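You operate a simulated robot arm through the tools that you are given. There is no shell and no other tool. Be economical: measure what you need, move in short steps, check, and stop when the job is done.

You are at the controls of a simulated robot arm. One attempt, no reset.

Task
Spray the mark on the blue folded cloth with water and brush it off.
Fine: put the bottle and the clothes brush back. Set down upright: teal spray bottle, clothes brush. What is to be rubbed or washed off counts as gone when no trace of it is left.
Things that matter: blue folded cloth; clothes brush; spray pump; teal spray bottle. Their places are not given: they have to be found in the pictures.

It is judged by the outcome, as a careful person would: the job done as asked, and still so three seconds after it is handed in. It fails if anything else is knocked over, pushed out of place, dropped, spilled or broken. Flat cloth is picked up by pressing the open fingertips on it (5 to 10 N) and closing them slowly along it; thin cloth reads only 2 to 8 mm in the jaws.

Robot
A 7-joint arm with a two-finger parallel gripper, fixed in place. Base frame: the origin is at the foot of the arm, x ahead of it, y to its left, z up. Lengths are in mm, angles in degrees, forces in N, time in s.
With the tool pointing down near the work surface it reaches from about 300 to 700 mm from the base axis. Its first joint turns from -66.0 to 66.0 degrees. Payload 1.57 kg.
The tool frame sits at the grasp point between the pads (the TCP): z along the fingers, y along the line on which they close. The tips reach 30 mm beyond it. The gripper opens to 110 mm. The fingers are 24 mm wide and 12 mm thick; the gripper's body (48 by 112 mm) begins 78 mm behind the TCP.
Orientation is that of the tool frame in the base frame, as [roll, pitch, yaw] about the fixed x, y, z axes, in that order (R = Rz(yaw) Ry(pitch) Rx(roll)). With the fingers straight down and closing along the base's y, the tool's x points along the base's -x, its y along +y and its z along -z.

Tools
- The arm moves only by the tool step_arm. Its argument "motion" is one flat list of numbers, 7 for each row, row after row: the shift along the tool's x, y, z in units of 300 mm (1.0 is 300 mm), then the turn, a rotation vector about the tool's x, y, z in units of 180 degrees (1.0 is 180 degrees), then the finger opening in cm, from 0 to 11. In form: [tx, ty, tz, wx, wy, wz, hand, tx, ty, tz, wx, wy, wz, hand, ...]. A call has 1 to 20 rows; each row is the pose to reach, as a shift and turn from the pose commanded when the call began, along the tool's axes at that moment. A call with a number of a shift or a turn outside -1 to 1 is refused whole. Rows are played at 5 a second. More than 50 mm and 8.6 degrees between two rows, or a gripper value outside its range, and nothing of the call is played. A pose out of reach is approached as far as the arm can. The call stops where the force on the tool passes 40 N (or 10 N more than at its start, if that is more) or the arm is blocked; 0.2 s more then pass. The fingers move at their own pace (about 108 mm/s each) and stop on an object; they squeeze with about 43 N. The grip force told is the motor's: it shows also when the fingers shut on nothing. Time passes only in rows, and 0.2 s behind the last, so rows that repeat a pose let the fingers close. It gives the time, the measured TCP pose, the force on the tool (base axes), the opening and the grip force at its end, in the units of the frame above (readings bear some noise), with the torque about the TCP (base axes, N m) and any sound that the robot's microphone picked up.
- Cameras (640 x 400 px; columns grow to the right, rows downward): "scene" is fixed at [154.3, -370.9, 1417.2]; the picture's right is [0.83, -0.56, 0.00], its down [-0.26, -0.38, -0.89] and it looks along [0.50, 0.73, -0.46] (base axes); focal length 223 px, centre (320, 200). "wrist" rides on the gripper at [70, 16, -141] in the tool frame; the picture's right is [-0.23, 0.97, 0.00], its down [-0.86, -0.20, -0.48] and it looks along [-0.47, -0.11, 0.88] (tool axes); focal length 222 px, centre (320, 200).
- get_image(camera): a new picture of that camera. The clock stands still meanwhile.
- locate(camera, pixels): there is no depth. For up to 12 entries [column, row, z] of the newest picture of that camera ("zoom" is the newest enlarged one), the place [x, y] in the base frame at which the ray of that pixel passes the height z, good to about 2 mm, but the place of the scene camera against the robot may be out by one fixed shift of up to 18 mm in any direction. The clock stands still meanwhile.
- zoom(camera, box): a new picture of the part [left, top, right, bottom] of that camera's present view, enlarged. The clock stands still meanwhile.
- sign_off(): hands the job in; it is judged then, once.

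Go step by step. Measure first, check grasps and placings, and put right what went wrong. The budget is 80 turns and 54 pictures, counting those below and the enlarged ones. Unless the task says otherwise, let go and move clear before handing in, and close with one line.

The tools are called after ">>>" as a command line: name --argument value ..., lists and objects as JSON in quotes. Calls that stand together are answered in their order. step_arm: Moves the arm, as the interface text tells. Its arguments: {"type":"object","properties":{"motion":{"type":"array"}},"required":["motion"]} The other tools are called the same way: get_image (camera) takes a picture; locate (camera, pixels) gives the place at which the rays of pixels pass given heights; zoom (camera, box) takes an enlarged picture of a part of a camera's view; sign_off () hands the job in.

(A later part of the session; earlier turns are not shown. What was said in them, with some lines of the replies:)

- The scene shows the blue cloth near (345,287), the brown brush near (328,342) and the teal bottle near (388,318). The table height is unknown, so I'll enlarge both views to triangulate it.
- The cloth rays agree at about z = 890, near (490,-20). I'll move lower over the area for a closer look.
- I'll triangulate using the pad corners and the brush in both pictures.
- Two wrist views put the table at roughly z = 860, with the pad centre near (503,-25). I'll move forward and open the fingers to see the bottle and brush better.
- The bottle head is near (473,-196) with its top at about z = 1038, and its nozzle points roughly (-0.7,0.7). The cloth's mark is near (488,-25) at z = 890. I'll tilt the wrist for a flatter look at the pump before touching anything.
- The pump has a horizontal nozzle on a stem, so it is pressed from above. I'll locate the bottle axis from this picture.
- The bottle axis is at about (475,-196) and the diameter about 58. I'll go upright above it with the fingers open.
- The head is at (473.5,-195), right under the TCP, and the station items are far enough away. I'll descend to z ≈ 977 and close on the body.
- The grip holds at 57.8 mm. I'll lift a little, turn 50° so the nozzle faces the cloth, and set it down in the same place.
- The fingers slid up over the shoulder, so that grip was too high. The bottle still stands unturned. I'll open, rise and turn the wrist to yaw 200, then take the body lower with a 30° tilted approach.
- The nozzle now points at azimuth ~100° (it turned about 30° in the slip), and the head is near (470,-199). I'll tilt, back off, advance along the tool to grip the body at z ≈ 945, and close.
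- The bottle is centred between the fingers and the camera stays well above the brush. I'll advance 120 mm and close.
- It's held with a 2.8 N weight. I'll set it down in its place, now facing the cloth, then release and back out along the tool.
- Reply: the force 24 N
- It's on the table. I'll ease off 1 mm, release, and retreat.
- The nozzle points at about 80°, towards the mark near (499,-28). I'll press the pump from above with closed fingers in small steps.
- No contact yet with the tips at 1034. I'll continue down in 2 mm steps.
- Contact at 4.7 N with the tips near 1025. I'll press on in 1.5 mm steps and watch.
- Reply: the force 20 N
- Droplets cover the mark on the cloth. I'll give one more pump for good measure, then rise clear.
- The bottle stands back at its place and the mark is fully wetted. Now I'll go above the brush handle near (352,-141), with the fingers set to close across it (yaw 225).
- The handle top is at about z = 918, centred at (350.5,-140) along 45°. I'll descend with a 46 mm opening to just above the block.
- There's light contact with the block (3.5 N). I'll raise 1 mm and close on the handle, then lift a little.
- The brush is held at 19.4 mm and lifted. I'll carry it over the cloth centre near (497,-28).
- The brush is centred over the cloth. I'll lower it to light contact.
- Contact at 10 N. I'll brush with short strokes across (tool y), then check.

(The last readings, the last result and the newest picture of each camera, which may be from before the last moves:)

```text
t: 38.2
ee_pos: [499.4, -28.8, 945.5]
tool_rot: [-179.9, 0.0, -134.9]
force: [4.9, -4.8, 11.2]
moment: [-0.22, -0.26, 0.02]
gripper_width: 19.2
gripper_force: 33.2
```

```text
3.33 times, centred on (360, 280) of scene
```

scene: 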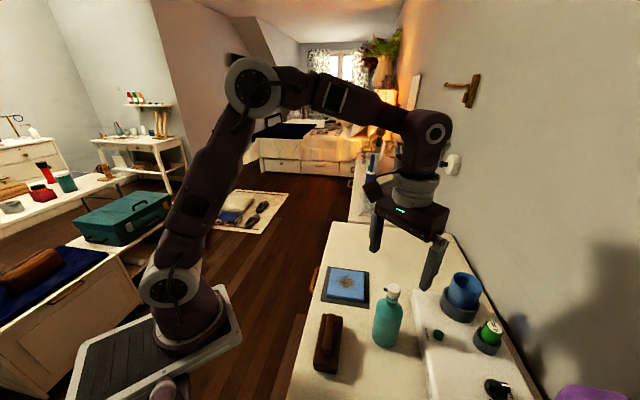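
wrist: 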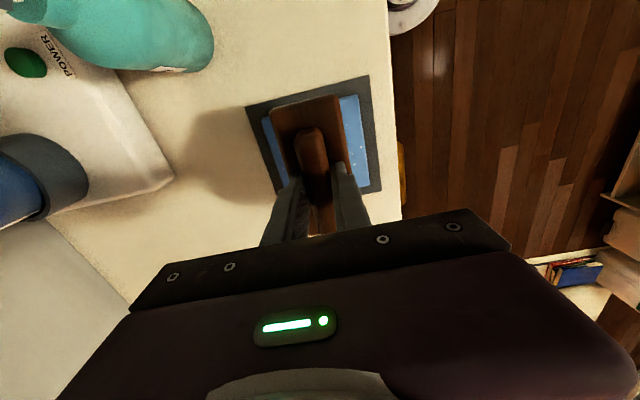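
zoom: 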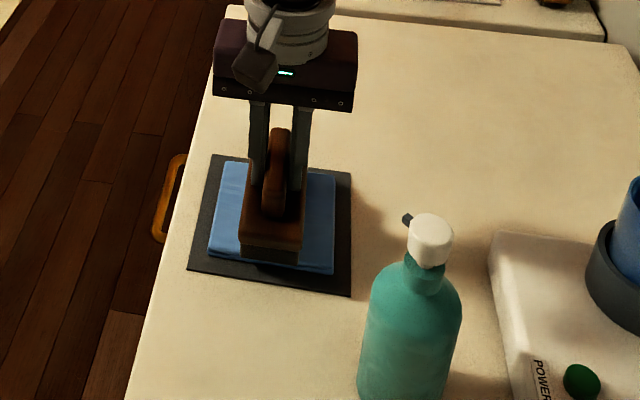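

The cloth hasn't moved and the exposed parts look clean. I'll make one more double stroke, then lift and move off to inspect.

>>> step_arm --motion '[0, 0.04, 0, 0, 0, 0, 0.5, 0, 0.09, 0, 0, 0, 0, 0.5, 0, 0.04, 0, 0, 0, 0, 0.5, 0, 0, 0, 0, 0, 0, 0.5, 0, -0.04, 0, 0, 0, 0, 0.5, 0, -0.09, 0, 0, 0, 0, 0.5, 0, -0.04, 0, 0, 0, 0, 0.5, 0.01, 0.04, 0, 0, 0, 0, 0.5, 0.01, 0.09, 0, 0, 0, 0, 0.5, 0.01, 0.04, 0, 0, 0, 0, 0.5, 0.01, -0.04, 0, 0, 0, 0, 0.5, 0.01, -0.09, 0, 0, 0, 0, 0.5, 0, -0.04, 0, 0, 0, 0, 0.5, 0, 0, -0.002, 0, 0, 0, 0.5, 0, 0, -0.06, 0, 0, 0, 0.5, 0, 0, -0.15, 0, 0, 0, 0.5, 0.15, 0.02, -0.15, 0, 0, 0, 0.5, 0.3, 0.04, -0.15, 0, 0, 0, 0.5, 0.45, 0.06, -0.15, 0, 0, 0, 0.5]'

>>> zoom --camera "scene" --box '[300, 240, 400, 320]'

```text
t: 42.2
ee_pos: [388.6, -110.2, 988.4]
tool_rot: [-180.0, 0.1, -135.0]
force: [-0.1, -0.5, -0.8]
moment: [0.0, -0.04, -0.02]
gripper_width: 19.1
gripper_force: 33.5
```

```text
5.00 times, centred on (350, 280) of scene
```

zoom: 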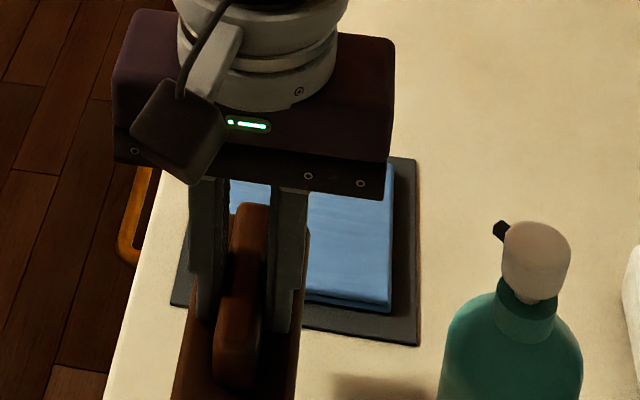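

What's visible is clean. I'll put the brush back at its place (350,-140), lowering to just above the table first.

>>> step_arm --motion '[0.08, 0.01, 0, 0, 0, 0, 0.5, 0.162, 0.019, 0, 0, 0, 0, 0.5, 0.162, 0.019, 0.08, 0, 0, 0, 0.5, 0.162, 0.019, 0.16, 0, 0, 0, 0.5, 0.162, 0.019, 0.185, 0, 0, 0, 0.5]'

```text
t: 43.4
ee_pos: [350.6, -142.0, 932.9]
tool_rot: [-179.9, 0.0, -135.0]
force: [0.4, -0.1, -1.6]
moment: [-0.03, 0.01, 0.01]
gripper_width: 19.3
gripper_force: 33.7
```

>>> step_arm --motion '[0, 0, 0.004, 0, 0, 0, 0.5, 0, 0, 0.008, 0, 0, 0, 0.5, 0, 0, 0.012, 0, 0, 0, 0.5]'

```text
t: 44.2
ee_pos: [350.3, -141.3, 930.1]
tool_rot: [180.0, 0.0, -135.1]
force: [-1.1, -0.7, -2.1]
moment: [-0.02, 0.0, -0.04]
gripper_width: 19.2
gripper_force: 33.1
```

>>> step_arm --motion '[0, 0, 0.003, 0, 0, 0, 0.5, 0, 0, 0.006, 0, 0, 0, 0.5]'

```text
t: 44.8
ee_pos: [350.6, -140.4, 929.0]
tool_rot: [-179.9, 0.1, -135.0]
force: [0.3, 4.1, 25.1]
moment: [-0.23, 0.51, -0.02]
gripper_width: 18.9
gripper_force: 33.3
```

It's on the table. I'll ease off, open to 46 mm, rise well clear, and inspect the cloth.

>>> step_arm --motion '[0, 0, -0.003, 0, 0, 0, 0.5, 0, 0, -0.003, 0, 0, 0, 4.6, 0, 0, -0.003, 0, 0, 0, 4.6, 0, 0, -0.1, 0, 0, 0, 4.6, 0, 0, -0.25, 0, 0, 0, 4.6, 0, 0, -0.4, 0, 0, 0, 4.6, 0.1, 0, -0.52, 0, 0, 0, 4.6, 0.15, 0, -0.65, 0, 0, 0, 4.6]'

>>> zoom --camera "scene" --box '[290, 240, 450, 360]'

>>> zoom --camera "wrist" --box '[200, 60, 440, 250]'

```text
t: 46.6
ee_pos: [319.9, -173.6, 1123.6]
tool_rot: [-180.0, -0.1, -135.1]
force: [0.3, -0.3, 0.2]
moment: [0.02, 0.0, 0.02]
gripper_width: 46.0
gripper_force: 0.0
```

```text
3.33 times, centred on (370, 300) of scene
```

zoom: 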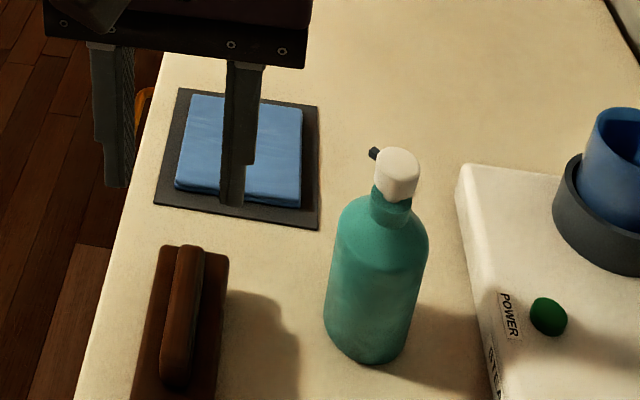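

```text
2.11 times, centred on (320, 155) of wrist
```

zoom: 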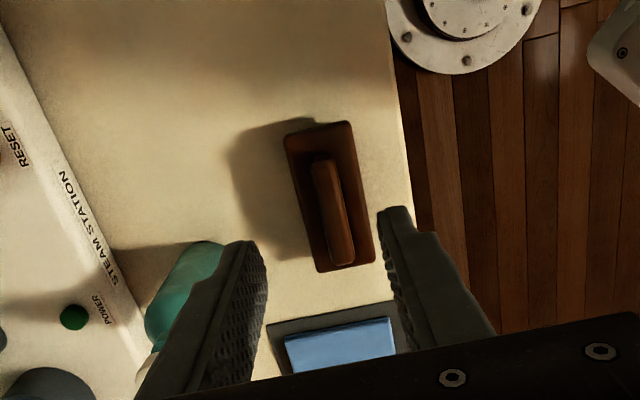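

Everything stands in place, but one finger hides part of the cloth. I'll rise further for a full check.

>>> step_arm --motion '[0.05, 0, -0.14, 0, 0, 0, 4.6, 0.1, 0, -0.28, 0, 0, 0, 4.6, 0.1, 0, -0.42, 0, 0, 0, 4.6, 0.1, 0, -0.56, 0, 0, 0, 4.6]'

>>> zoom --camera "scene" --box '[310, 250, 390, 310]'

```text
t: 47.6
ee_pos: [297.1, -194.0, 1291.7]
tool_rot: [180.0, 0.0, -134.9]
force: [0.6, 0.0, -0.4]
moment: [-0.02, -0.03, 0.01]
gripper_width: 46.1
gripper_force: 0.0
```

```text
6.67 times, centred on (350, 280) of scene
```

zoom: 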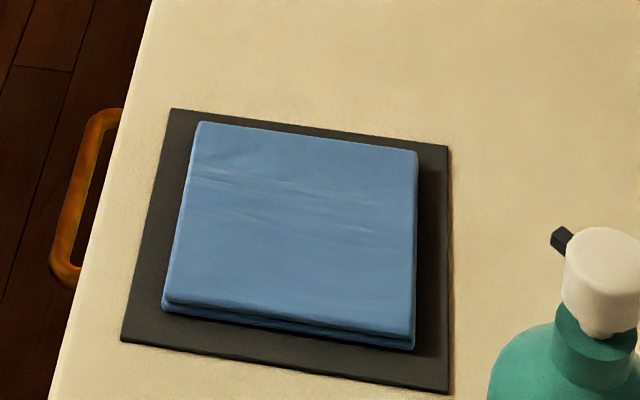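

The cloth is spotless, and the bottle and brush stand upright in their places with the arm clear, so I'm handing in.

>>> sign_off

```text
The job is handed in.
```

The mark on the blue cloth was sprayed and brushed off with no trace left. The bottle and the clothes brush are back upright in their places, except that the bottle's nozzle now points towards the cloth, about 50° round from how it first stood.
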